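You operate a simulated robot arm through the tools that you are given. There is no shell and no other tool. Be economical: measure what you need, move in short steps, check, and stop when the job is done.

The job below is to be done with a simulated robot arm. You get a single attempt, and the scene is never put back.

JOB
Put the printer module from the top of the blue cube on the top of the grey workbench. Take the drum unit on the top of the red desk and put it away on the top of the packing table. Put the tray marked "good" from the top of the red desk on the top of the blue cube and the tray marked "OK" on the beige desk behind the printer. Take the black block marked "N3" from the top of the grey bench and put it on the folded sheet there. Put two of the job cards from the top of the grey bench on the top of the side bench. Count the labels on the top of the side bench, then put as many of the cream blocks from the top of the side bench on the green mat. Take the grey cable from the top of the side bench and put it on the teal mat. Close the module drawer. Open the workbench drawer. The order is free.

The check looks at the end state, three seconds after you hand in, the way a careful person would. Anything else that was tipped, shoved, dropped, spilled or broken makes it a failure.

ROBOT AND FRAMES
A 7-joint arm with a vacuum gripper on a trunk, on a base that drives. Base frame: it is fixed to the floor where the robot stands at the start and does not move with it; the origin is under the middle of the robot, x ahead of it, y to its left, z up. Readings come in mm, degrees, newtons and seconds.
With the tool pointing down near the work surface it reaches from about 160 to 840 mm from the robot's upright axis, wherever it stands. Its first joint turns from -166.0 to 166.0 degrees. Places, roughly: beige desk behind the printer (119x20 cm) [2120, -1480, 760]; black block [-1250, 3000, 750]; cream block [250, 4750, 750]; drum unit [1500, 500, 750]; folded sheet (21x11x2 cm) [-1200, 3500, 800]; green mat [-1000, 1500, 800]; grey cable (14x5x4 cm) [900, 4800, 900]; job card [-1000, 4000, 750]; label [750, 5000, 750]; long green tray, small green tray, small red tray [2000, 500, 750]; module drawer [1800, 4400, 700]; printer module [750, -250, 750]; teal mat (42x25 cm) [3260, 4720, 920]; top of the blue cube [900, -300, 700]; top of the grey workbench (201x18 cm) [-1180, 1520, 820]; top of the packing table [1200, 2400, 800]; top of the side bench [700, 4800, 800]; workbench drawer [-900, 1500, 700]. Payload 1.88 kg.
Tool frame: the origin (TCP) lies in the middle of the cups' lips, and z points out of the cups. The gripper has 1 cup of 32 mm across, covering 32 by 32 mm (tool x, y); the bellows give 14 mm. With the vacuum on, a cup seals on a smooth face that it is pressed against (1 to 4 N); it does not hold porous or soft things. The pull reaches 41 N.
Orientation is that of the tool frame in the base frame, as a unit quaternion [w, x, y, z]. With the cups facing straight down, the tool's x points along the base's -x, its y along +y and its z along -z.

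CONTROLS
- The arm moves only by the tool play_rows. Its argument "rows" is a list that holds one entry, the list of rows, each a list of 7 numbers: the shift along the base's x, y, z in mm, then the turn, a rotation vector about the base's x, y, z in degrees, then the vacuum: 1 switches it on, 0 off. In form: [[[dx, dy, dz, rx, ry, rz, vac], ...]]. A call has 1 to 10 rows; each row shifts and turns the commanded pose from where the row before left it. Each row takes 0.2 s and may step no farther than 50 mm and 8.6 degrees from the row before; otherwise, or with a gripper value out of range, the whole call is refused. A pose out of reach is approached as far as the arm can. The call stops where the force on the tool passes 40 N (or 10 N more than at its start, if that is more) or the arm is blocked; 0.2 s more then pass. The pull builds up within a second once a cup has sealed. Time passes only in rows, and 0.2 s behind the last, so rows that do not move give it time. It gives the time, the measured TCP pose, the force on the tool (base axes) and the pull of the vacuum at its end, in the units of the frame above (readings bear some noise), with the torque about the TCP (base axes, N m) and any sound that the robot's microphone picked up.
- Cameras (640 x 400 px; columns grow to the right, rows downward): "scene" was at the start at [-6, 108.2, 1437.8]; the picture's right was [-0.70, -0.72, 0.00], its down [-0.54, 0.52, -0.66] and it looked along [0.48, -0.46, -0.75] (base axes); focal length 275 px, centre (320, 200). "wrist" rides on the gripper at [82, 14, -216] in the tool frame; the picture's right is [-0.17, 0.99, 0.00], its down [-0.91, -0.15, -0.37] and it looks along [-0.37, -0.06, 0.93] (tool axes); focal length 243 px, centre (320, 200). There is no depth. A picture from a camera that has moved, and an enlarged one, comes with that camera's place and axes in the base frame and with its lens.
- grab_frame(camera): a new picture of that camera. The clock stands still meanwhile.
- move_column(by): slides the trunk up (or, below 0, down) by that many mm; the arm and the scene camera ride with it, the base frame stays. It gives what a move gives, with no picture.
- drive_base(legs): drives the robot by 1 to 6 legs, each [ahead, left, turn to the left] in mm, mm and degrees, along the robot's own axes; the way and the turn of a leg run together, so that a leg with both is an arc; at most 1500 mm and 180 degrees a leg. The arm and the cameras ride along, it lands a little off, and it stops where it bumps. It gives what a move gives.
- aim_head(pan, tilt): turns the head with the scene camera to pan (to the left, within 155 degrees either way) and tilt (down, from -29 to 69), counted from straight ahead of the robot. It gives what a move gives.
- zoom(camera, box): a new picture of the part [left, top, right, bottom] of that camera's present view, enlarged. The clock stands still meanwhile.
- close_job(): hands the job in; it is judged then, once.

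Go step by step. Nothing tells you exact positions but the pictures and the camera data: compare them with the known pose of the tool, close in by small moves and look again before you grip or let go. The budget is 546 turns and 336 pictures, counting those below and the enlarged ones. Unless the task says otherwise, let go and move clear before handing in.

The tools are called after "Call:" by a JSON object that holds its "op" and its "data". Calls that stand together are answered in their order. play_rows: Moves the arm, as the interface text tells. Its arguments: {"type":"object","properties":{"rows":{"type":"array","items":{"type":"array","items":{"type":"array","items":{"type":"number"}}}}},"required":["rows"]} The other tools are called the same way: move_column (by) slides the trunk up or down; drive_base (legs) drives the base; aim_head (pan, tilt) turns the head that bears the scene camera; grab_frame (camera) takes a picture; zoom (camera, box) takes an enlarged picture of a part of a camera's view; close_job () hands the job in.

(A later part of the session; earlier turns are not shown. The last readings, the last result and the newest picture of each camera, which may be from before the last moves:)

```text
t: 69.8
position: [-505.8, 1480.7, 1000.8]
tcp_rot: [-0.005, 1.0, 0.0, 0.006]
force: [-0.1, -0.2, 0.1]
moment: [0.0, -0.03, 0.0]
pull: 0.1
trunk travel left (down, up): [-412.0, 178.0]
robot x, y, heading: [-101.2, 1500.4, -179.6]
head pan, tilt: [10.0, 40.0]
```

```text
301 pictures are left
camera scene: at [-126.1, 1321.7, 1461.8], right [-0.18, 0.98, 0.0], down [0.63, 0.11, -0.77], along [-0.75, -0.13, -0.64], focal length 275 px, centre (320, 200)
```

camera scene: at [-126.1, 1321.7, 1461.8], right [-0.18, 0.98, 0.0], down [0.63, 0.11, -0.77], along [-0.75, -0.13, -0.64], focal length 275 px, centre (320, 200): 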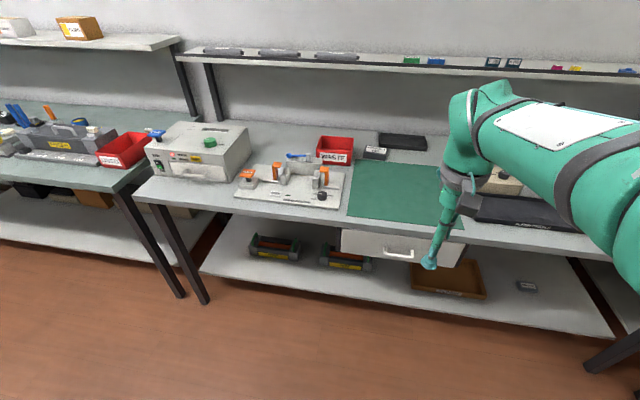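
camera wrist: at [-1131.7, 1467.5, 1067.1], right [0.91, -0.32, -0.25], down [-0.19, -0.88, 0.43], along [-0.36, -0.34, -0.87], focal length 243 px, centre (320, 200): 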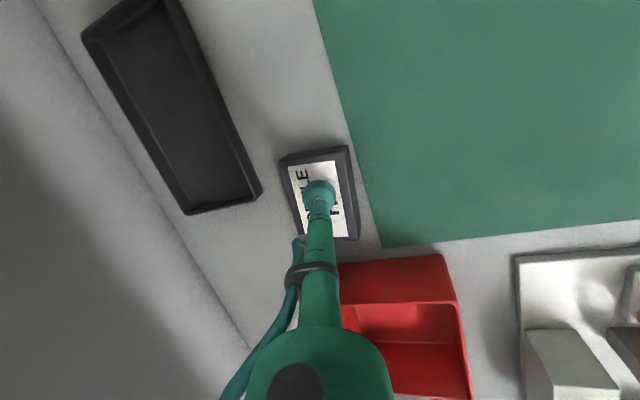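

Module placed nicely. Now the workbench drawer: I zoom on its front.

Call:
{"op": "zoom", "data": {"camera": "scene", "box": [320, 210, 480, 310]}}

Call:
{"op": "aim_head", "data": {"pan": 45, "tilt": 40}}

Call:
{"op": "drive_base", "data": {"legs": [[0, -300, 0]]}}

Call:
{"op": "zoom", "data": {"camera": "scene", "box": [320, 150, 560, 300]}}

```text
4.00 times, centred on (400, 260) of scene
camera zoom: at [-126.1, 1321.7, 1461.8], right [-0.18, 0.98, 0.0], down [0.63, 0.11, -0.77], along [-0.75, -0.13, -0.64], focal length 1100 px, centre (0, -40)
```

zoom: 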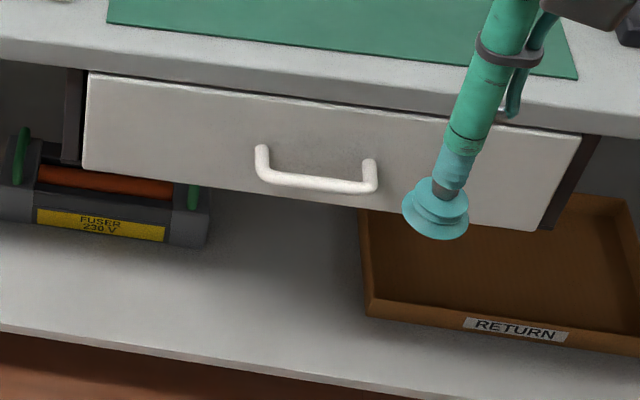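

```text
t: 70.8
position: [-505.0, 1479.7, 1000.6]
tcp_rot: [-0.004, 1.0, 0.0, 0.006]
force: [0.2, 0.1, 0.6]
moment: [-0.02, 0.08, 0.02]
pull: 0.1
trunk travel left (down, up): [-412.0, 178.0]
robot x, y, heading: [-100.3, 1499.6, -179.9]
head pan, tilt: [45.0, 40.0]
```

```text
t: 72.9
position: [-505.7, 1793.1, 1001.2]
tcp_rot: [-0.004, 1.0, -0.004, 0.006]
force: [-0.5, 0.5, 0.9]
moment: [0.02, 0.01, 0.02]
pull: 0.0
trunk travel left (down, up): [-412.0, 178.0]
robot x, y, heading: [-101.7, 1807.9, 180.0]
head pan, tilt: [45.0, 40.0]
```

```text
2.67 times, centred on (440, 225) of scene
camera zoom: at [-103.5, 1585.7, 1461.8], right [-0.7, 0.71, 0.0], down [0.46, 0.45, -0.77], along [-0.55, -0.54, -0.64], focal length 733 px, centre (0, 133)
```

zoom: 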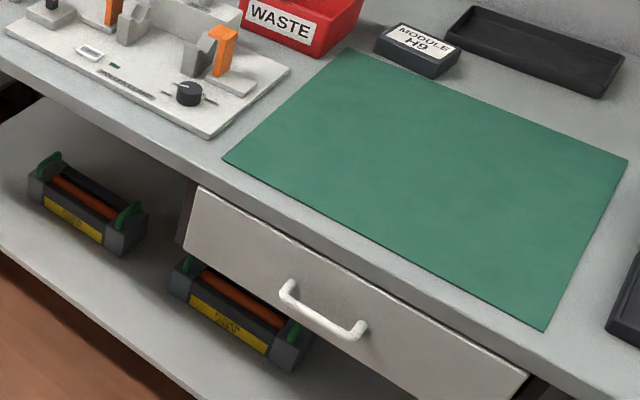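

Drawer front: y≈1285–1671, z≈666–790, face at x≈-781; handle at y≈1478. I'll suck onto the flat face left of the handle (y≈1370, z≈730). Drive back to y≈1500 and tilt the tool to point at the drawer.

Call:
{"op": "drive_base", "data": {"legs": [[0, 300, 0]]}}

Call:
{"op": "play_rows", "data": {"rows": [[[-20, -12, 0, 0, 8.2, 0, 0], [-20, -12, 0, 0, 8.2, 0, 0], [-20, -12, 0, 0, 8.2, 0, 0], [-20, -12, 0, 0, 8.2, 0, 0], [-20, -12, 0, 0, 8.2, 0, 0], [-20, -12, -10, 0, 8.2, 0, 0], [-10, -12, -20, 0, 8.2, 0, 0], [-10, -12, -20, 0, 8.2, 0, 0], [-10, -12, -20, 0, 8.2, 0, 0], [-10, -10, -20, 0, 8.2, 0, 0]]]}}

Call:
{"op": "aim_head", "data": {"pan": 20, "tilt": 45}}

Call:
{"op": "grab_frame", "data": {"camera": "scene"}}

Call:
{"op": "grab_frame", "data": {"camera": "wrist"}}

```text
t: 75.0
position: [-507.1, 1492.8, 1001.5]
tcp_rot: [-0.004, 1.0, -0.005, 0.006]
force: [0.4, 0.3, 0.1]
moment: [0.03, 0.0, 0.02]
pull: 0.1
trunk travel left (down, up): [-412.0, 178.0]
robot x, y, heading: [-101.0, 1506.7, 179.4]
head pan, tilt: [45.0, 40.0]
```

```text
t: 76.5
position: [-633.2, 1420.3, 880.7]
tcp_rot: [-0.045, 0.934, 0.018, -0.355]
force: [-0.4, 0.2, 0.0]
moment: [-0.01, 0.04, 0.08]
pull: 0.2
trunk travel left (down, up): [-412.0, 178.0]
robot x, y, heading: [-99.2, 1514.1, 179.5]
head pan, tilt: [45.0, 40.0]
stopped in row 7: the arm was blocked; the commanded pose is now the measured one
```

```text
t: 77.4
position: [-632.0, 1421.9, 876.2]
tcp_rot: [-0.047, 0.935, 0.018, -0.351]
force: [-0.3, 0.6, -0.6]
moment: [-0.02, -0.01, 0.0]
pull: 0.1
trunk travel left (down, up): [-412.0, 178.0]
robot x, y, heading: [-105.4, 1508.6, 179.8]
head pan, tilt: [20.0, 45.0]
```

```text
298 pictures are left
camera scene: at [-121.5, 1317.7, 1455.6], right [-0.34, 0.94, 0.0], down [0.67, 0.24, -0.71], along [-0.67, -0.24, -0.71], focal length 275 px, centre (320, 200)
```

scene: 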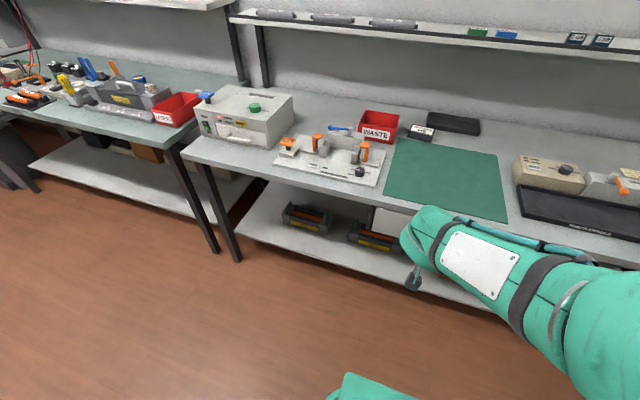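

```text
297 pictures are left
camera wrist: at [-427.4, 1398.7, 982.7], right [-0.12, -0.99, 0.01], down [-0.44, 0.06, 0.89], along [-0.89, 0.11, -0.45], focal length 243 px, centre (320, 200)
```

wrist: 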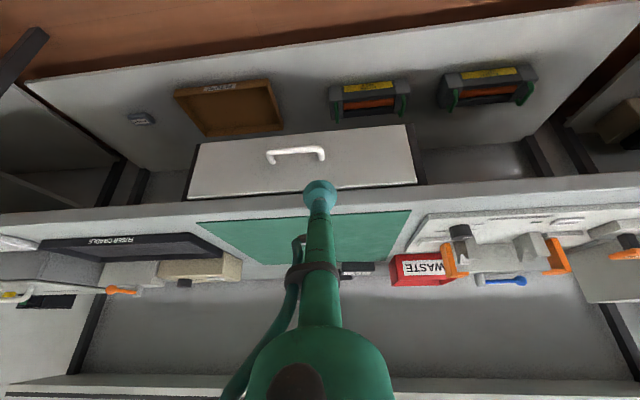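

Tilting was limited with the wrist too close to the robot axis. I drive back 200 mm and extend while tilting.

Call:
{"op": "drive_base", "data": {"legs": [[-200, 0, 0]]}}

Call:
{"op": "play_rows", "data": {"rows": [[[-45, -5, 0, 0, 0, 0, 0], [-45, -5, 0, 0, 0, 0, 0], [-45, -5, 0, 0, 0, 0, 0], [-45, -5, -10, 0, 7, 0, 0], [-20, -5, -10, 0, 7, 0, 0], [-20, -5, -20, 0, 7, 0, 0], [-10, -5, -20, 0, 7, 0, 0], [-10, -5, -25, 0, 7, 0, 0], [-10, -5, -25, 0, 7, 0, 0], [0, -5, -25, 0, 6, 0, 0]]]}}

Call:
{"op": "grab_frame", "data": {"camera": "wrist"}}

```text
t: 79.0
position: [-430.8, 1420.9, 874.7]
tcp_rot: [-0.049, 0.935, 0.015, -0.35]
force: [-1.0, 0.0, -0.3]
moment: [-0.01, 0.0, -0.01]
pull: 0.1
trunk travel left (down, up): [-412.0, 178.0]
robot x, y, heading: [97.8, 1511.6, 179.8]
head pan, tilt: [20.0, 45.0]
```

```text
t: 81.2
position: [-686.1, 1348.2, 742.3]
tcp_rot: [-0.059, 0.717, -0.014, -0.694]
force: [-1.5, -0.4, -0.6]
moment: [0.0, 0.1, 0.02]
pull: 0.1
out of reach, approached as far as the arm can: row 10
trunk travel left (down, up): [-412.0, 178.0]
robot x, y, heading: [100.2, 1509.1, 179.6]
head pan, tilt: [20.0, 45.0]
```

```text
296 pictures are left
camera wrist: at [-469.7, 1317.6, 666.5], right [-0.11, -0.99, 0.1], down [0.35, 0.06, 0.93], along [-0.93, 0.14, 0.34], focal length 243 px, centre (320, 200)
```

wrist: 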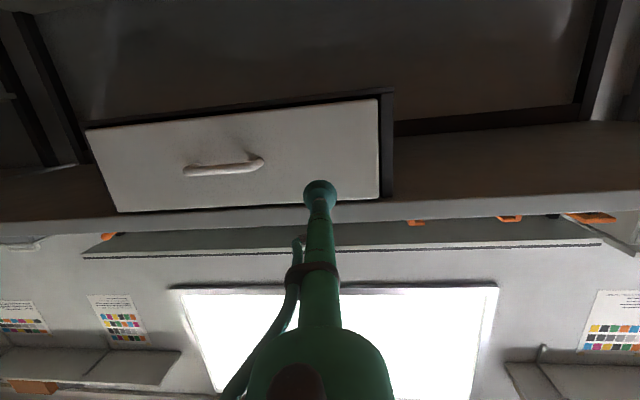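

The tool now points at the drawer. I square it up and get closer by driving.

Call:
{"op": "play_rows", "data": {"rows": [[[20, 5, -5, 0, 0, 3, 0], [10, 5, -5, 0, 0, 3, 0], [0, 0, 0, 0, 1.5, 0.5, 0]]]}}

Call:
{"op": "drive_base", "data": {"legs": [[70, 0, 0]]}}

Call:
{"op": "grab_frame", "data": {"camera": "wrist"}}

```text
t: 82.0
position: [-674.6, 1312.5, 752.8]
tcp_rot: [-0.046, 0.712, 0.0, -0.701]
force: [-0.2, 0.3, -0.2]
moment: [0.01, -0.03, 0.0]
pull: 0.1
out of reach, approached as far as the arm can: row 1, 2, 3
trunk travel left (down, up): [-412.0, 178.0]
robot x, y, heading: [97.2, 1508.8, 179.5]
head pan, tilt: [20.0, 45.0]
```

```text
t: 83.0
position: [-744.0, 1311.5, 753.6]
tcp_rot: [-0.044, 0.712, 0.002, -0.701]
force: [-0.5, 0.2, 0.2]
moment: [-0.01, 0.0, -0.02]
pull: 0.1
trunk travel left (down, up): [-412.0, 178.0]
robot x, y, heading: [32.7, 1507.7, 179.8]
head pan, tilt: [20.0, 45.0]
```

```text
295 pictures are left
camera wrist: at [-527.9, 1290.5, 672.0], right [-0.06, -0.99, 0.1], down [0.37, 0.07, 0.93], along [-0.93, 0.1, 0.36], focal length 243 px, centre (320, 200)
```

wrist: 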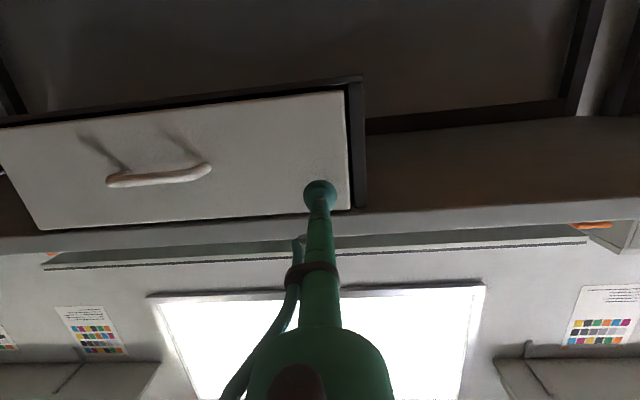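

Call:
{"op": "drive_base", "data": {"legs": [[0, -70, 0]]}}

Call:
{"op": "play_rows", "data": {"rows": [[[5, 0, 0, 0, 0, 0, 0]]]}}

```text
t: 84.1
position: [-743.4, 1382.1, 751.6]
tcp_rot: [-0.046, 0.712, 0.0, -0.701]
force: [0.4, -0.1, -0.7]
moment: [0.01, 0.02, 0.01]
pull: 0.0
trunk travel left (down, up): [-412.0, 178.0]
robot x, y, heading: [27.5, 1578.2, 179.5]
head pan, tilt: [20.0, 45.0]
```

```text
t: 84.5
position: [-737.7, 1383.0, 752.4]
tcp_rot: [-0.045, 0.712, 0.0, -0.701]
force: [-0.5, 0.1, 0.1]
moment: [-0.01, 0.02, 0.01]
pull: 0.1
trunk travel left (down, up): [-412.0, 178.0]
robot x, y, heading: [32.2, 1581.7, 179.7]
head pan, tilt: [20.0, 45.0]
```

Aligned at y≈1383, z≈752. Press towards the face with vacuum on.

Call:
{"op": "play_rows", "data": {"rows": [[[-18, -8, -5, 0, 0, 0, 1], [-10, 0, 0, 0, 0, 0, 1], [-5, 0, 0, 0, 0, 0, 1], [-4, 0, 0, 0, 0, 0, 1], [0, 0, 0, 0, 0, 0, 1]]]}}

```text
t: 85.7
position: [-776.4, 1376.3, 748.3]
tcp_rot: [-0.044, 0.711, 0.0, -0.701]
force: [-3.4, 2.2, 0.6]
moment: [0.1, 0.2, 0.41]
pull: 40.4
trunk travel left (down, up): [-412.0, 178.0]
robot x, y, heading: [31.1, 1577.9, 179.6]
head pan, tilt: [20.0, 45.0]
```

Sealed. Pull by driving the base back gently.

Call:
{"op": "drive_base", "data": {"legs": [[-60, 0, 0]]}}

Call:
{"op": "grab_frame", "data": {"camera": "wrist"}}

```text
t: 86.6
position: [-716.1, 1376.2, 748.1]
tcp_rot: [-0.045, 0.712, 0.0, -0.701]
force: [0.5, 8.7, 2.7]
moment: [0.03, 0.2, 0.41]
pull: 40.7
trunk travel left (down, up): [-412.0, 178.0]
robot x, y, heading: [91.4, 1583.2, 179.6]
head pan, tilt: [20.0, 45.0]
```

```text
294 pictures are left
camera wrist: at [-499.9, 1354.3, 667.4], right [-0.07, -0.99, 0.1], down [0.37, 0.07, 0.93], along [-0.93, 0.1, 0.36], focal length 243 px, centre (320, 200)
```

wrist: 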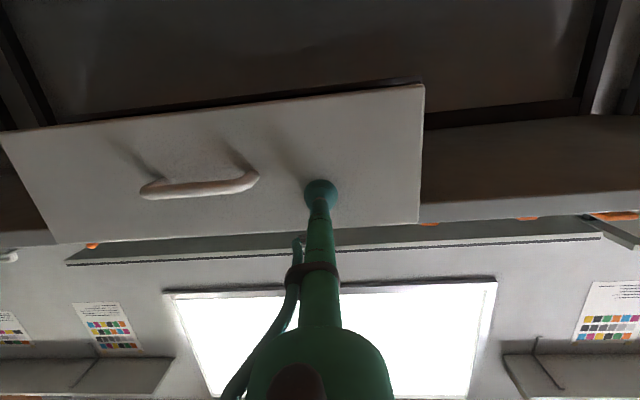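

It slides. Continue.

Call:
{"op": "drive_base", "data": {"legs": [[-100, 0, 0]]}}

Call:
{"op": "drive_base", "data": {"legs": [[-60, 0, 0]]}}

Call:
{"op": "grab_frame", "data": {"camera": "scene"}}

```text
t: 87.8
position: [-616.2, 1375.1, 746.7]
tcp_rot: [-0.045, 0.711, -0.001, -0.701]
force: [-0.3, 8.9, 2.8]
moment: [0.09, 0.19, 0.42]
pull: 40.6
trunk travel left (down, up): [-412.0, 178.0]
robot x, y, heading: [186.2, 1579.6, 179.5]
head pan, tilt: [20.0, 45.0]
```

```text
t: 88.8
position: [-556.1, 1375.5, 748.5]
tcp_rot: [-0.045, 0.711, -0.001, -0.701]
force: [0.3, 4.5, 1.6]
moment: [0.08, 0.18, 0.41]
pull: 40.7
trunk travel left (down, up): [-412.0, 178.0]
robot x, y, heading: [251.6, 1578.4, 179.8]
head pan, tilt: [20.0, 45.0]
```

```text
293 pictures are left
camera scene: at [230.0, 1386.2, 1454.6], right [-0.33, 0.94, 0.0], down [0.67, 0.24, -0.71], along [-0.67, -0.24, -0.71], focal length 275 px, centre (320, 200)
```

scene: 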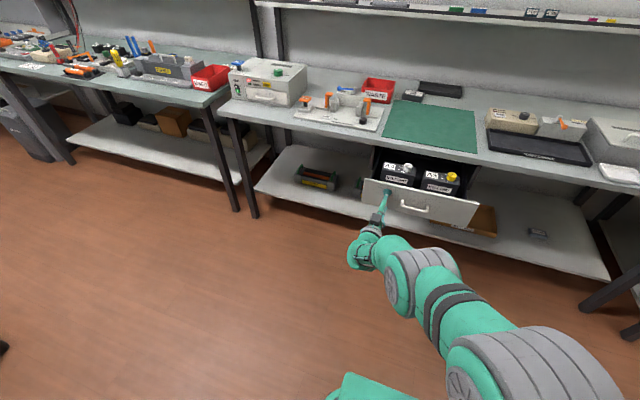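

Open 220 mm; I try for a bit more.

Call:
{"op": "drive_base", "data": {"legs": [[-40, 0, 0]]}}

```text
t: 89.6
position: [-517.1, 1376.0, 747.9]
tcp_rot: [-0.046, 0.711, -0.001, -0.701]
force: [0.1, 3.0, 1.2]
moment: [0.04, 0.18, 0.42]
pull: 41.1
trunk travel left (down, up): [-412.0, 178.0]
robot x, y, heading: [288.7, 1578.2, 179.5]
head pan, tilt: [20.0, 45.0]
```

Call:
{"op": "drive_base", "data": {"legs": [[-40, 0, 0]]}}

Call:
{"op": "zoom", "data": {"camera": "scene", "box": [340, 90, 500, 190]}}

```text
t: 90.5
position: [-478.3, 1375.7, 750.5]
tcp_rot: [-0.046, 0.71, -0.002, -0.702]
force: [-6.4, 3.2, 7.4]
moment: [0.07, 0.05, 0.35]
pull: 40.7
trunk travel left (down, up): [-412.0, 178.0]
robot x, y, heading: [329.0, 1575.6, 179.5]
head pan, tilt: [20.0, 45.0]
```

```text
4.00 times, centred on (420, 140) of scene
camera zoom: at [309.5, 1385.8, 1454.8], right [-0.33, 0.94, 0.0], down [0.67, 0.24, -0.71], along [-0.67, -0.24, -0.71], focal length 1100 px, centre (-80, 440)
```

zoom: 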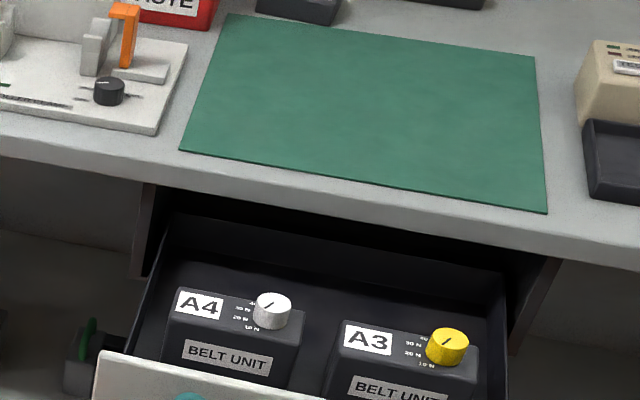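

The drawer is at its stop (~300 mm). Release and back away.

Call:
{"op": "play_rows", "data": {"rows": [[[0, 0, 0, 0, 0, 0, 0], [0, 0, 0, 0, 0, 0, 0], [0, 0, 0, 0, 0, 0, 0], [0, 0, 0, 0, 0, 0, 0]]]}}

Call:
{"op": "drive_base", "data": {"legs": [[-120, 0, 0]]}}

Call:
{"op": "grab_frame", "data": {"camera": "scene"}}

```text
t: 91.5
position: [-477.9, 1374.6, 750.2]
tcp_rot: [-0.046, 0.71, -0.002, -0.702]
force: [0.3, 0.0, 0.0]
moment: [-0.03, 0.03, 0.04]
pull: 0.1
trunk travel left (down, up): [-412.0, 178.0]
robot x, y, heading: [330.7, 1578.4, 179.8]
head pan, tilt: [20.0, 45.0]
```

```text
t: 92.7
position: [-358.5, 1375.3, 749.0]
tcp_rot: [-0.046, 0.71, -0.002, -0.702]
force: [0.4, 1.1, -0.2]
moment: [0.01, 0.0, -0.03]
pull: 0.0
trunk travel left (down, up): [-412.0, 178.0]
robot x, y, heading: [444.5, 1573.5, 179.6]
head pan, tilt: [20.0, 45.0]
```

```text
291 pictures are left
camera scene: at [427.5, 1384.4, 1454.6], right [-0.33, 0.94, 0.0], down [0.67, 0.24, -0.71], along [-0.67, -0.24, -0.71], focal length 275 px, centre (320, 200)
```

scene: 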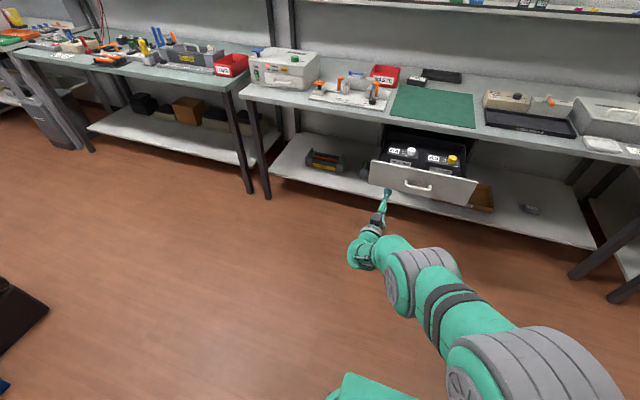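

Drawer is open. Now I bring the tool back to facing down and tuck in, then turn toward the red desk.

Call:
{"op": "play_rows", "data": {"rows": [[[0, 0, 20, 0, -8.2, 0, 0], [0, 0, 20, 0, -8.2, 0, 0], [0, 0, 25, 0, -8.2, 0, 0], [0, 0, 25, 0, -8.2, 0, 0], [0, 0, 25, 0, -8.2, 0, 0], [0, 10, 25, 0, -8.2, 0, 0], [0, 10, 25, 0, -8.2, 0, 0], [0, 10, 25, 0, -8.2, 0, 0], [0, 10, 25, 0, -8.2, 0, 0], [0, 10, 25, 0, -8.2, 0, 0]]]}}

Call:
{"op": "play_rows", "data": {"rows": [[[40, 10, 0, 0, -8, 0, 0], [40, 10, 0, 0, 0, 0, 0], [40, 20, 0, 0, 0, 0, 0], [40, 20, 0, 0, 0, 0, 0], [40, 20, 0, 0, 0, 0, 0], [40, 20, 0, 0, 0, 0, 0], [40, 20, 0, 0, 0, 0, 0], [40, 20, 0, 0, 0, 0, 0]]]}}

Call:
{"op": "drive_base", "data": {"legs": [[0, 0, 90]]}}

Call:
{"op": "aim_head", "data": {"pan": 30, "tilt": 35}}

Call:
{"op": "grab_frame", "data": {"camera": "scene"}}

```text
t: 95.1
position: [-357.5, 1431.1, 1036.7]
tcp_rot: [-0.049, 0.991, 0.045, -0.12]
force: [0.8, -0.2, 2.2]
moment: [-0.1, 0.13, 0.04]
pull: 0.1
out of reach, approached as far as the arm can: row 10
trunk travel left (down, up): [-412.0, 178.0]
robot x, y, heading: [446.4, 1577.1, 179.6]
head pan, tilt: [20.0, 45.0]
stopped in row 10: the arm was blocked; the commanded pose is now the measured one
```

```text
t: 96.9
position: [-266.9, 1517.7, 1123.0]
tcp_rot: [-0.046, 0.997, 0.048, -0.043]
force: [-0.3, 0.3, 0.2]
moment: [0.03, 0.0, 0.0]
pull: 0.1
out of reach, approached as far as the arm can: row 2, 3, 4, 5, 6, 7, 8
trunk travel left (down, up): [-412.0, 178.0]
robot x, y, heading: [449.2, 1576.6, 179.5]
head pan, tilt: [20.0, 45.0]
```

```text
t: 101.1
position: [488.2, 859.0, 1122.4]
tcp_rot: [-0.003, 0.68, 0.73, -0.063]
force: [-0.2, -0.4, -0.1]
moment: [-0.01, 0.0, -0.04]
pull: 0.0
trunk travel left (down, up): [-412.0, 178.0]
robot x, y, heading: [449.6, 1579.6, -92.1]
head pan, tilt: [20.0, 45.0]
```

```text
t: 101.8
position: [488.2, 860.7, 1122.6]
tcp_rot: [-0.002, 0.681, 0.73, -0.063]
force: [0.0, 0.2, -0.6]
moment: [0.02, 0.02, -0.01]
pull: 0.0
trunk travel left (down, up): [-412.0, 178.0]
robot x, y, heading: [450.0, 1577.1, -91.8]
head pan, tilt: [30.0, 35.0]
```

```text
290 pictures are left
camera scene: at [653.2, 1552.4, 1469.3], right [-0.88, -0.47, 0.0], down [-0.27, 0.51, -0.82], along [0.38, -0.72, -0.57], focal length 275 px, centre (320, 200)
```

scene: 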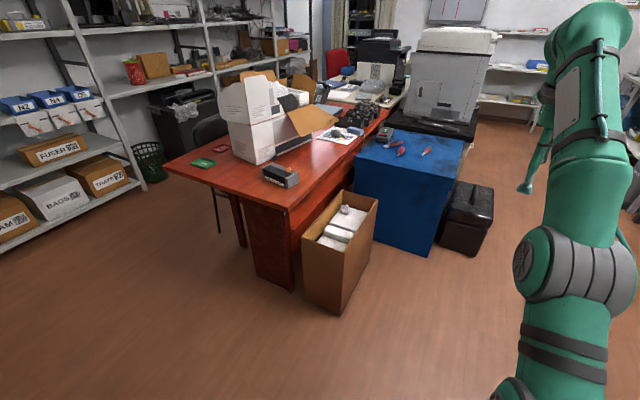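

The small green and red trays are visible on the desk's left rear. First I bring the arm to a compact, upright pose.

Call:
{"op": "play_rows", "data": {"rows": [[[0, 30, -30, 0, 0, 0, 0], [0, 30, -30, 0, 0, 0, 0], [0, 30, -30, 0, 0, 0, 0], [0, 40, -20, 0, 0, 0, 0], [0, 40, 0, 0, 0, 0, 0], [0, 40, 0, 0, 0, 0, 0], [0, 40, 0, 0, 0, 0, 0]]]}}

Call:
{"op": "zoom", "data": {"camera": "scene", "box": [140, 60, 380, 210]}}

```text
t: 103.4
position: [489.4, 1114.0, 1013.5]
tcp_rot: [0.001, 0.68, 0.73, -0.066]
force: [-0.8, 1.4, 0.3]
moment: [-0.29, -0.05, 0.03]
pull: 0.1
out of reach, approached as far as the arm can: row 1
trunk travel left (down, up): [-412.0, 178.0]
robot x, y, heading: [451.9, 1576.7, -92.1]
head pan, tilt: [30.0, 35.0]
```

```text
2.67 times, centred on (260, 135) of scene
camera zoom: at [652.5, 1556.4, 1469.7], right [-0.88, -0.47, 0.0], down [-0.27, 0.5, -0.82], along [0.39, -0.72, -0.57], focal length 733 px, centre (480, 373)
```

zoom: 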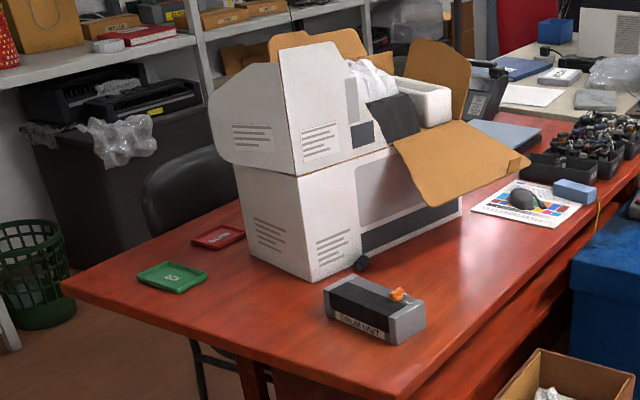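

I straighten the tool, then drive to the left end of the red desk.

Call:
{"op": "play_rows", "data": {"rows": [[[0, 0, 0, 5.6, -5.05, 0, 0], [0, 0, 0, 0, 0, -5.5, 0]]]}}

Call:
{"op": "drive_base", "data": {"legs": [[300, 0, 2], [0, 1150, 0]]}}

Call:
{"op": "aim_head", "data": {"pan": 0, "tilt": 40}}

Call:
{"op": "grab_frame", "data": {"camera": "scene"}}

```text
t: 104.0
position: [489.7, 1111.3, 1012.5]
tcp_rot: [-0.003, 0.715, 0.699, 0.003]
force: [-1.3, 0.0, 0.2]
moment: [0.03, 0.02, 0.0]
pull: 0.0
trunk travel left (down, up): [-412.0, 178.0]
robot x, y, heading: [447.9, 1577.9, -91.9]
head pan, tilt: [30.0, 35.0]
```

```text
t: 111.6
position: [1657.4, 808.0, 1011.7]
tcp_rot: [-0.002, 0.707, 0.707, 0.003]
force: [0.3, -0.6, 0.1]
moment: [0.0, -0.01, -0.02]
pull: 0.1
trunk travel left (down, up): [-412.0, 178.0]
robot x, y, heading: [1604.5, 1270.3, -90.6]
head pan, tilt: [30.0, 35.0]
```

```text
t: 112.5
position: [1658.3, 806.5, 1012.3]
tcp_rot: [-0.004, 0.707, 0.707, 0.002]
force: [0.3, -0.2, -0.3]
moment: [0.0, 0.02, 0.02]
pull: 0.2
trunk travel left (down, up): [-412.0, 178.0]
robot x, y, heading: [1603.0, 1271.9, -90.6]
head pan, tilt: [0.0, 40.0]
```

```text
288 pictures are left
camera scene: at [1766.7, 1244.2, 1461.8], right [-1.0, 0.01, 0.0], down [0.01, 0.64, -0.77], along [-0.01, -0.77, -0.64], focal length 275 px, centre (320, 200)
```

scene: 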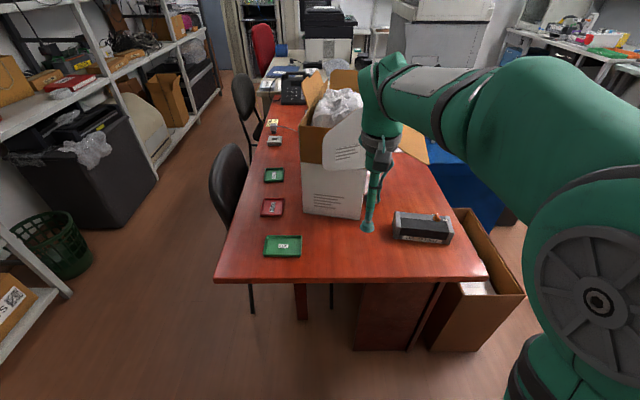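

Call:
{"op": "zoom", "data": {"camera": "scene", "box": [220, 110, 380, 210]}}

Call:
{"op": "zoom", "data": {"camera": "scene", "box": [220, 190, 380, 290]}}

Call:
{"op": "zoom", "data": {"camera": "scene", "box": [360, 180, 520, 280]}}

```text
4.00 times, centred on (300, 160) of scene
camera zoom: at [1766.7, 1244.2, 1461.8], right [-1.0, 0.01, 0.0], down [0.01, 0.64, -0.77], along [-0.01, -0.77, -0.64], focal length 1100 px, centre (400, 360)
```

zoom: 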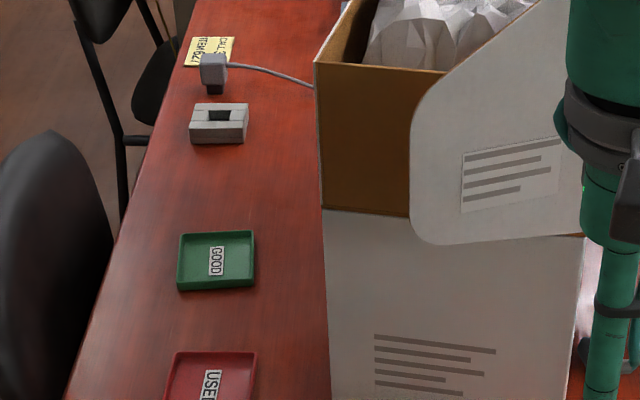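

```text
4.00 times, centred on (300, 240) of scene
camera zoom: at [1766.7, 1244.2, 1461.8], right [-1.0, 0.01, 0.0], down [0.01, 0.64, -0.77], along [-0.01, -0.77, -0.64], focal length 1100 px, centre (400, 40)
```

zoom: 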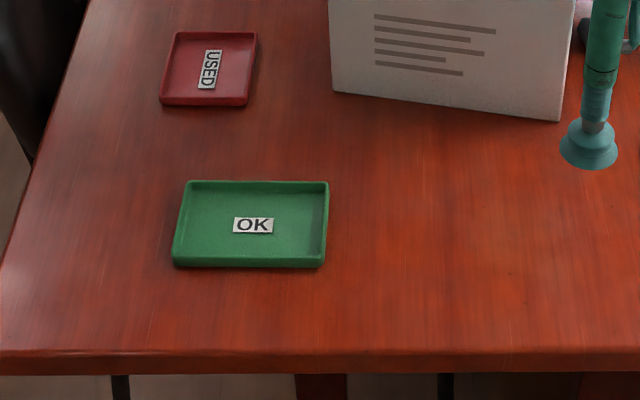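

```text
4.00 times, centred on (440, 230) of scene
camera zoom: at [1766.7, 1244.2, 1461.8], right [-1.0, 0.01, 0.0], down [0.01, 0.64, -0.77], along [-0.01, -0.77, -0.64], focal length 1100 px, centre (-160, 80)
```

zoom: 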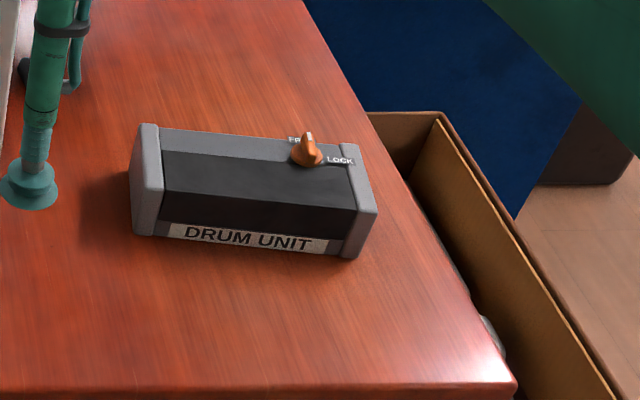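

Trays: OK (front), USED, GOOD (back). Drum unit at about (1402,575,~780). I move above the drum first.

Call:
{"op": "play_rows", "data": {"rows": [[[-36, -30, -10, 0, 0, 0, 0], [-36, -30, -10, 0, 0, 0, 0], [-36, -30, -10, 0, 0, 0, 0], [-36, -30, -10, 0, 0, 0, 0], [-37, -30, -10, 0, 0, 0, 0], [-37, -30, -10, 0, 0, 0, 0], [-38, -36, -10, 0, 0, 0, 0]]]}}

Call:
{"op": "grab_frame", "data": {"camera": "wrist"}}

```text
refused: row 7 steps farther than a row can; nothing moved
```

```text
284 pictures are left
camera wrist: at [1671.6, 888.6, 1228.4], right [0.99, -0.17, 0.0], down [-0.15, -0.92, 0.37], along [-0.06, -0.36, -0.93], focal length 243 px, centre (320, 200)
```

wrist: 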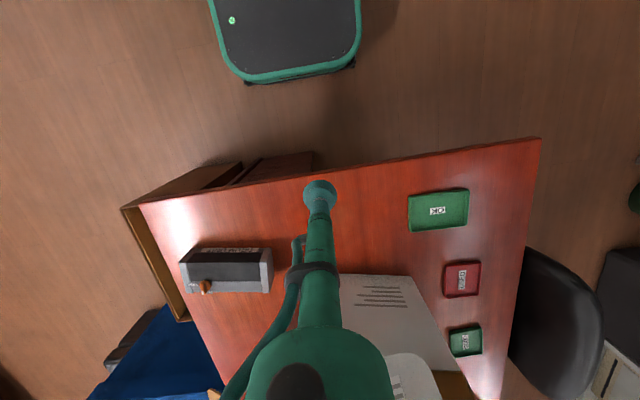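

Call:
{"op": "play_rows", "data": {"rows": [[[-36, -30, -10, 0, 0, 0, 0], [-36, -30, -10, 0, 0, 0, 0], [-36, -30, -10, 0, 0, 0, 0], [-36, -30, -10, 0, 0, 0, 0], [-36, -30, -10, 0, 0, 0, 0], [-36, -30, -10, 0, 0, 0, 0], [-36, -30, -10, 0, 0, 0, 0]]]}}

Call:
{"op": "grab_frame", "data": {"camera": "wrist"}}

```text
t: 114.1
position: [1406.4, 599.2, 941.9]
tcp_rot: [-0.003, 0.707, 0.707, 0.003]
force: [0.4, -1.2, -0.3]
moment: [-0.04, 0.02, 0.01]
pull: 0.1
trunk travel left (down, up): [-412.0, 178.0]
robot x, y, heading: [1605.2, 1268.4, -90.7]
head pan, tilt: [0.0, 40.0]
```

```text
283 pictures are left
camera wrist: at [1420.6, 680.9, 1157.4], right [0.99, -0.17, 0.0], down [-0.15, -0.92, 0.37], along [-0.06, -0.36, -0.93], focal length 243 px, centre (320, 200)
```

wrist: 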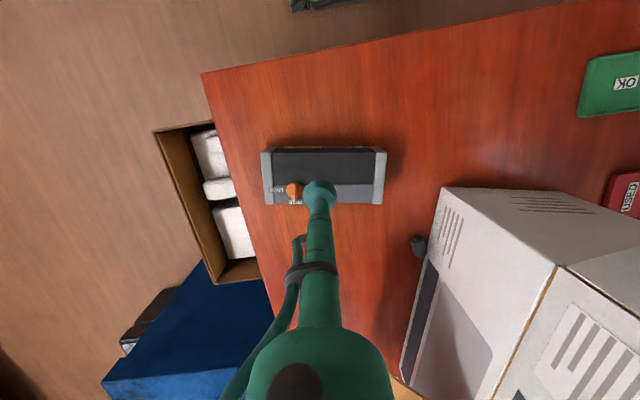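

Call:
{"op": "play_rows", "data": {"rows": [[[7, -8, -40, 0, 0, 0, 0], [0, 0, -40, 0, 0, 0, 0], [0, 0, -25, 0, 0, 0, 0]]]}}

Call:
{"op": "zoom", "data": {"camera": "wrist", "box": [220, 100, 420, 225]}}

Call:
{"op": "zoom", "data": {"camera": "scene", "box": [360, 180, 520, 280]}}

```text
t: 114.9
position: [1415.5, 589.4, 836.3]
tcp_rot: [-0.003, 0.707, 0.707, 0.001]
force: [-0.7, 0.4, -0.3]
moment: [0.0, 0.01, 0.01]
pull: 0.0
trunk travel left (down, up): [-412.0, 178.0]
robot x, y, heading: [1603.1, 1271.5, -90.3]
head pan, tilt: [0.0, 40.0]
```

```text
3.20 times, centred on (320, 162) of wrist
camera zoom: at [1428.4, 671.2, 1052.4], right [0.99, -0.17, 0.0], down [-0.15, -0.92, 0.37], along [-0.06, -0.36, -0.93], focal length 776 px, centre (320, 320)
```

zoom: 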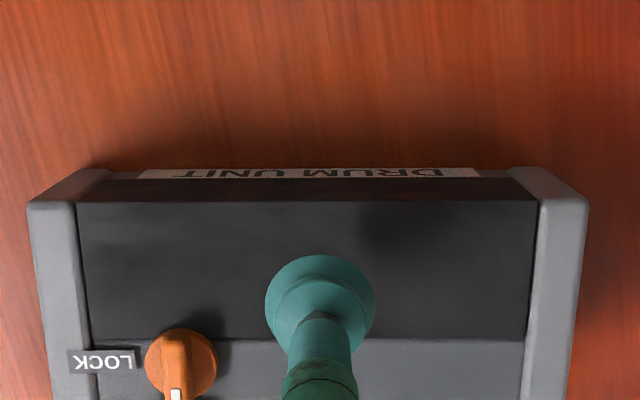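

```text
4.00 times, centred on (440, 230) of scene
camera zoom: at [1766.6, 1244.1, 1461.9], right [-1.0, 0.01, 0.0], down [0.01, 0.64, -0.77], along [-0.01, -0.77, -0.64], focal length 1100 px, centre (-160, 80)
```

zoom: 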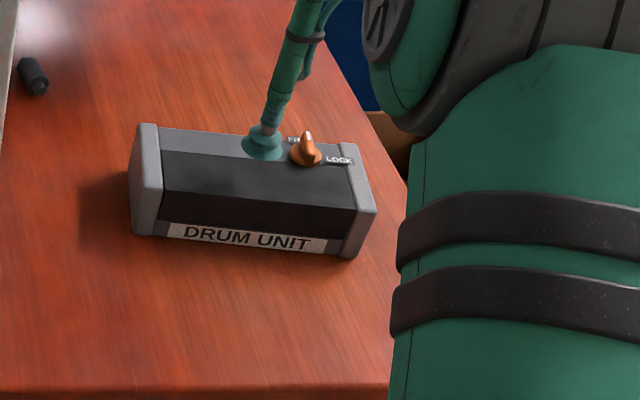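

The dark top face is flat; the cup will land at its centre. Lower with vacuum on.

Call:
{"op": "play_rows", "data": {"rows": [[[0, -3, -20, 0, 0, 0, 1], [0, 0, -10, 0, 0, 0, 1], [0, 0, -6, 0, 0, 0, 1], [0, 0, -4, 0, 0, 0, 1], [0, 0, 0, 0, 0, 0, 1]]]}}

```text
t: 116.1
position: [1413.2, 586.1, 799.9]
tcp_rot: [-0.002, 0.707, 0.707, 0.001]
force: [1.2, 5.0, 13.8]
moment: [-0.12, -0.05, -0.16]
pull: 40.9
trunk travel left (down, up): [-412.0, 178.0]
robot x, y, heading: [1605.9, 1270.5, -90.7]
head pan, tilt: [0.0, 40.0]
```

Call:
{"op": "play_rows", "data": {"rows": [[[0, 0, 10, 0, 0, 0, 1], [0, 0, 20, 0, 0, 0, 1], [0, 0, 40, 0, 0, 0, 1], [0, 0, 40, 0, 0, 0, 1], [0, 0, 40, 0, 0, 0, 1], [0, 0, 40, 0, 0, 0, 1]]]}}

Call:
{"op": "zoom", "data": {"camera": "scene", "box": [340, 100, 580, 250]}}

```text
t: 117.5
position: [1412.8, 586.1, 986.7]
tcp_rot: [-0.004, 0.707, 0.707, 0.003]
force: [-0.1, -0.6, -3.9]
moment: [0.08, -0.02, 0.01]
pull: 40.7
trunk travel left (down, up): [-412.0, 178.0]
robot x, y, heading: [1605.4, 1270.4, -90.7]
head pan, tilt: [0.0, 40.0]
```

```text
2.67 times, centred on (460, 175) of scene
camera zoom: at [1766.5, 1243.9, 1461.8], right [-1.0, 0.01, 0.0], down [0.01, 0.64, -0.77], along [-0.01, -0.77, -0.64], focal length 733 px, centre (-53, 267)
```

zoom: 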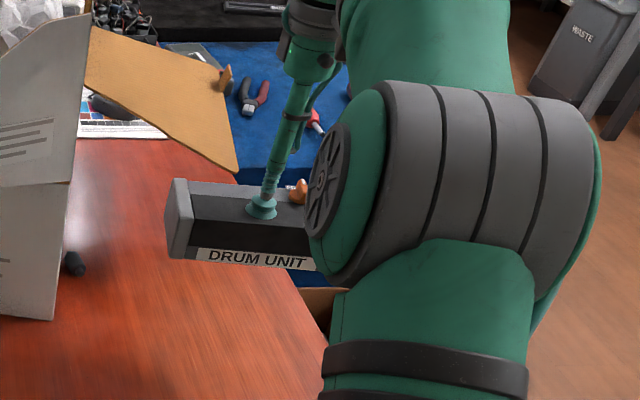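

Drum held (~0.4 kg). Retract, then turn around to face the packing table.

Call:
{"op": "play_rows", "data": {"rows": [[[25, 35, 5, 0, 0, 0, 1], [28, 35, 5, 0, 0, 0, 1], [28, 35, 5, 0, 0, 0, 1], [28, 35, 5, 0, 0, 0, 1], [28, 35, 5, 0, 0, 0, 1], [28, 35, 5, 0, 0, 0, 1], [28, 35, 5, 0, 0, 0, 1]]]}}

Call:
{"op": "drive_base", "data": {"legs": [[0, 0, 90], [0, 0, 90]]}}

Call:
{"op": "aim_head", "data": {"pan": 15, "tilt": 35}}

Call:
{"op": "grab_frame", "data": {"camera": "scene"}}

```text
t: 119.1
position: [1603.5, 831.4, 1021.1]
tcp_rot: [-0.004, 0.707, 0.707, 0.003]
force: [0.2, -0.1, -3.1]
moment: [0.11, -0.04, 0.0]
pull: 40.7
trunk travel left (down, up): [-412.0, 178.0]
robot x, y, heading: [1602.3, 1269.5, -90.7]
head pan, tilt: [0.0, 40.0]
```

```text
t: 127.1
position: [1613.5, 1711.9, 1021.5]
tcp_rot: [-0.003, -0.703, 0.712, -0.004]
force: [-0.4, 0.5, -4.6]
moment: [-0.1, 0.03, 0.01]
pull: 40.8
trunk travel left (down, up): [-412.0, 178.0]
robot x, y, heading: [1608.7, 1273.3, 88.9]
head pan, tilt: [0.0, 40.0]
```

```text
t: 127.9
position: [1613.5, 1712.8, 1021.8]
tcp_rot: [-0.003, -0.703, 0.712, -0.004]
force: [0.3, 0.6, -4.2]
moment: [-0.08, 0.05, -0.01]
pull: 40.8
trunk travel left (down, up): [-412.0, 178.0]
robot x, y, heading: [1605.2, 1269.8, 88.9]
head pan, tilt: [15.0, 35.0]
```

```text
279 pictures are left
camera scene: at [1417.1, 1300.3, 1469.4], right [0.97, 0.24, 0.0], down [0.14, -0.56, -0.82], along [-0.19, 0.8, -0.57], focal length 275 px, centre (320, 200)
```

scene: 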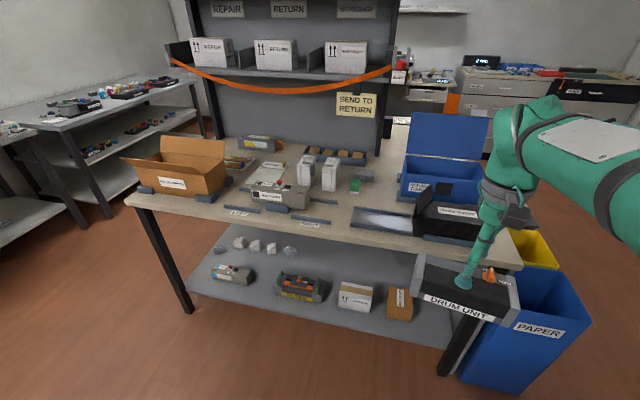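

Call:
{"op": "zoom", "data": {"camera": "scene", "box": [110, 110, 510, 280]}}

Call:
{"op": "zoom", "data": {"camera": "scene", "box": [200, 120, 440, 270]}}

```text
1.60 times, centred on (310, 195) of scene
camera zoom: at [1417.1, 1300.3, 1469.4], right [0.97, 0.24, 0.0], down [0.14, -0.56, -0.82], along [-0.19, 0.8, -0.57], focal length 440 px, centre (336, 208)
```

zoom: 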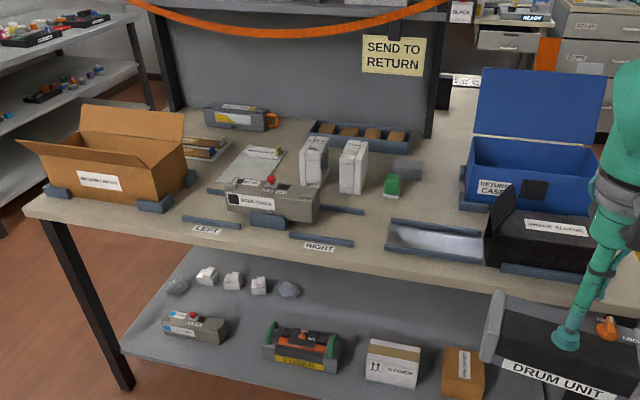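

```text
2.67 times, centred on (320, 195) of scene
camera zoom: at [1417.1, 1300.3, 1469.4], right [0.97, 0.24, 0.0], down [0.14, -0.56, -0.82], along [-0.19, 0.8, -0.57], focal length 733 px, centre (320, 213)
```

zoom: 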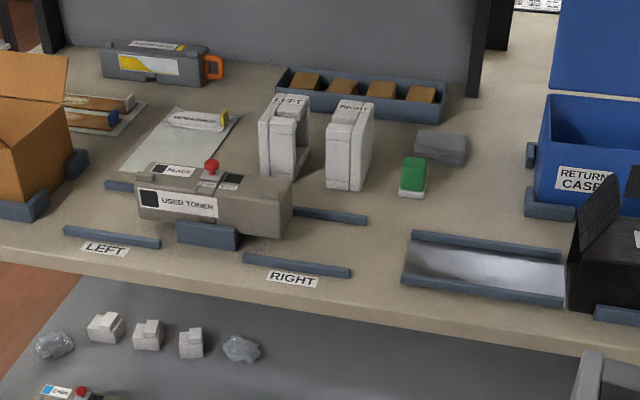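

I choose the free area between the green item and the blue case, about (1437,2370), with the drum's long side along y. I drive closer.

Call:
{"op": "drive_base", "data": {"legs": [[0, 190, 1], [420, 0, 0]]}}

Call:
{"op": "grab_frame", "data": {"camera": "wrist"}}

Call:
{"op": "grab_frame", "data": {"camera": "scene"}}

```text
t: 131.6
position: [1420.7, 2132.3, 1022.2]
tcp_rot: [-0.002, -0.707, 0.707, -0.004]
force: [0.0, -0.5, -4.5]
moment: [-0.04, 0.04, -0.02]
pull: 40.2
trunk travel left (down, up): [-412.0, 178.0]
robot x, y, heading: [1418.5, 1694.4, 89.6]
head pan, tilt: [15.0, 35.0]
```

```text
276 pictures are left
camera wrist: at [1406.3, 2053.5, 1238.0], right [-0.99, 0.17, 0.0], down [0.15, 0.92, 0.37], along [0.06, 0.36, -0.93], focal length 243 px, centre (320, 200)
```

wrist: 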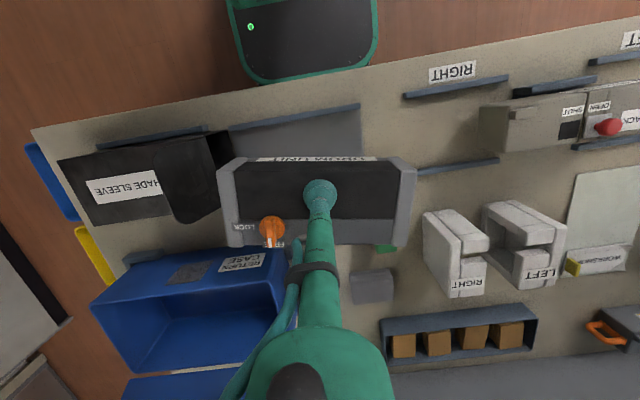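

```text
275 pictures are left
camera scene: at [1230.3, 1718.2, 1469.4], right [0.97, 0.25, 0.0], down [0.14, -0.56, -0.82], along [-0.2, 0.79, -0.57], focal length 275 px, centre (320, 200)
```

scene: 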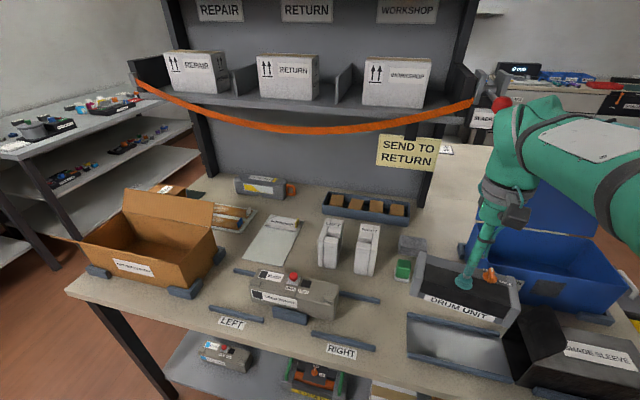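

Space is limited; I turn the drum 90° and view the gap again.

Call:
{"op": "play_rows", "data": {"rows": [[[0, 10, 0, 0, 0, -8.5, 1], [0, 10, 0, 0, 0, -8.5, 1], [0, 10, 0, 0, 0, -8.5, 1], [0, 10, 0, 0, 0, -8.5, 1], [0, 10, 0, 0, 0, -8.5, 1], [0, 10, 0, 0, 0, -8.5, 1], [0, 10, 0, 0, 0, -8.5, 1], [0, 10, 0, 0, 0, -8.5, 1], [0, 10, 0, 0, 0, -8.5, 1], [0, 10, 0, 0, 0, -8.5, 1]]]}}

Call:
{"op": "play_rows", "data": {"rows": [[[4, 30, 0, 0, 0, -5, 1], [4, 30, 0, 0, 0, 0, 1], [4, 30, 0, 0, 0, 0, 1]]]}}

Call:
{"op": "grab_frame", "data": {"camera": "wrist"}}

Call:
{"op": "zoom", "data": {"camera": "scene", "box": [340, 160, 580, 360]}}

```text
t: 133.8
position: [1419.5, 2232.3, 1021.5]
tcp_rot: [-0.005, -0.043, 0.999, -0.001]
force: [-0.2, 0.7, -4.5]
moment: [0.02, 0.06, 0.03]
pull: 40.4
trunk travel left (down, up): [-412.0, 178.0]
robot x, y, heading: [1422.3, 1691.3, 89.3]
head pan, tilt: [15.0, 35.0]
```

```text
t: 134.8
position: [1414.4, 2306.6, 1042.4]
tcp_rot: [-0.006, -0.006, 1.0, 0.012]
force: [-0.3, 0.4, -5.5]
moment: [0.03, 0.06, 0.01]
pull: 40.6
trunk travel left (down, up): [-412.0, 178.0]
robot x, y, heading: [1417.6, 1688.0, 89.9]
head pan, tilt: [15.0, 35.0]
stopped in row 3: the arm was blocked; the commanded pose is now the measured one
```

```text
274 pictures are left
camera wrist: at [1334.4, 2315.5, 1258.1], right [0.15, 0.99, 0.02], down [0.92, -0.15, 0.36], along [0.36, -0.04, -0.93], focal length 243 px, centre (320, 200)
```

wrist: 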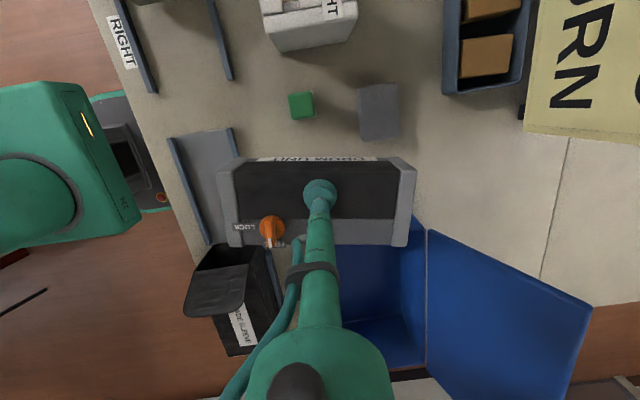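

```text
2.00 times, centred on (460, 260) of scene
camera zoom: at [1222.7, 1698.6, 1469.4], right [0.97, 0.26, 0.01], down [0.15, -0.55, -0.82], along [-0.21, 0.8, -0.57], focal length 550 px, centre (40, 80)
```

zoom: 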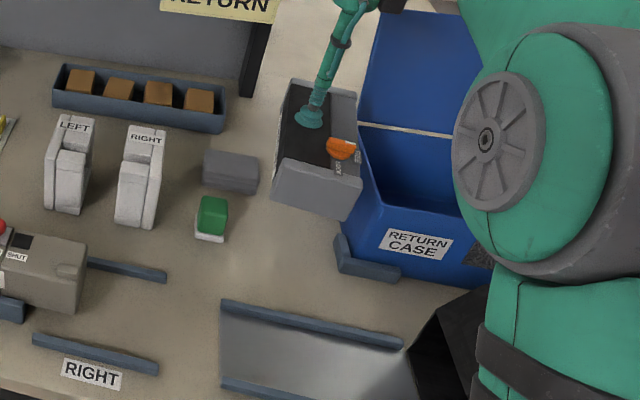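

The arm was blocked, perhaps the drum's far corner against the case lid. I back off and check.

Call:
{"op": "play_rows", "data": {"rows": [[[-20, -20, 0, 0, 0, 0, 1], [-20, -30, 0, 0, 0, 0, 1]]]}}

Call:
{"op": "grab_frame", "data": {"camera": "scene"}}

Call:
{"op": "grab_frame", "data": {"camera": "wrist"}}

```text
t: 135.4
position: [1383.7, 2271.0, 1027.1]
tcp_rot: [-0.005, -0.004, 1.0, 0.002]
force: [-0.2, -0.1, -3.7]
moment: [-0.05, 0.1, 0.0]
pull: 40.5
trunk travel left (down, up): [-412.0, 178.0]
robot x, y, heading: [1417.7, 1690.6, 89.6]
head pan, tilt: [15.0, 35.0]
```

```text
272 pictures are left
camera scene: at [1227.9, 1716.2, 1469.4], right [0.97, 0.25, 0.0], down [0.15, -0.56, -0.82], along [-0.21, 0.79, -0.57], focal length 275 px, centre (320, 200)
```

scene: 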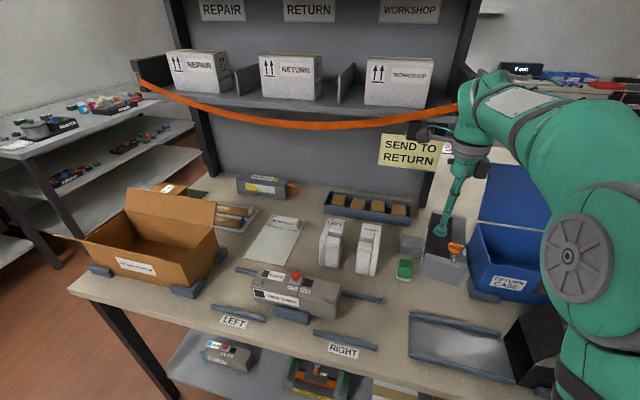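

```text
271 pictures are left
camera wrist: at [1303.5, 2283.6, 1243.7], right [0.16, 0.99, 0.0], down [0.92, -0.15, 0.36], along [0.36, -0.05, -0.93], focal length 243 px, centre (320, 200)
```

wrist: 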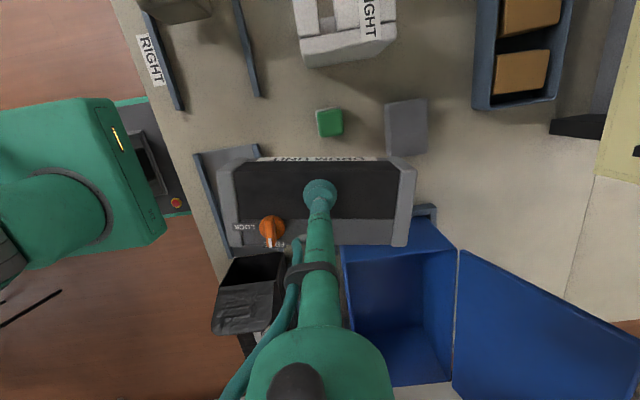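

Likely the wrist touched the overhead shelf end, not the items. I go lower first before reaching farther; target TCP (1442,2301).

Call:
{"op": "play_rows", "data": {"rows": [[[30, -6, 0, 0, 0, 0, 1], [28, 0, 0, 0, 0, 0, 1], [0, 0, -35, 0, 0, 0, 1], [0, 0, -35, 0, 0, 0, 1], [0, 0, -20, 0, 0, 0, 1]]]}}

Call:
{"op": "grab_frame", "data": {"camera": "wrist"}}

Call:
{"op": "zoom", "data": {"camera": "scene", "box": [340, 160, 580, 360]}}

```text
t: 136.6
position: [1439.1, 2261.9, 940.4]
tcp_rot: [-0.006, -0.005, 1.0, 0.003]
force: [0.3, -0.5, -4.4]
moment: [0.03, 0.06, -0.02]
pull: 40.6
trunk travel left (down, up): [-412.0, 178.0]
robot x, y, heading: [1414.4, 1686.2, 89.6]
head pan, tilt: [15.0, 35.0]
```

```text
270 pictures are left
camera wrist: at [1359.3, 2274.5, 1157.2], right [0.16, 0.99, 0.01], down [0.92, -0.15, 0.36], along [0.36, -0.05, -0.93], focal length 243 px, centre (320, 200)
```

wrist: 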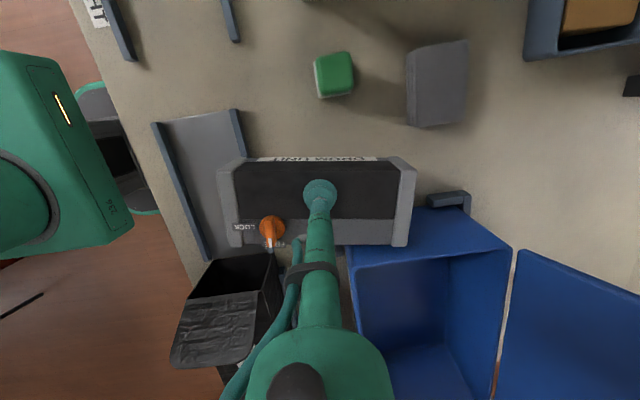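

```text
2.00 times, centred on (460, 260) of scene
camera zoom: at [1227.5, 1714.4, 1469.4], right [0.97, 0.25, 0.0], down [0.15, -0.55, -0.82], along [-0.21, 0.79, -0.57], focal length 550 px, centre (40, 80)
```

zoom: 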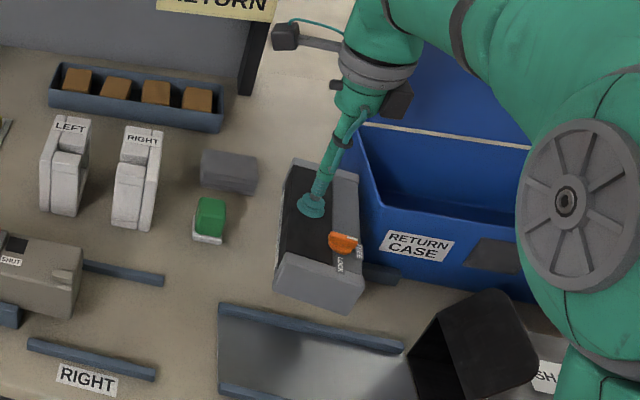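

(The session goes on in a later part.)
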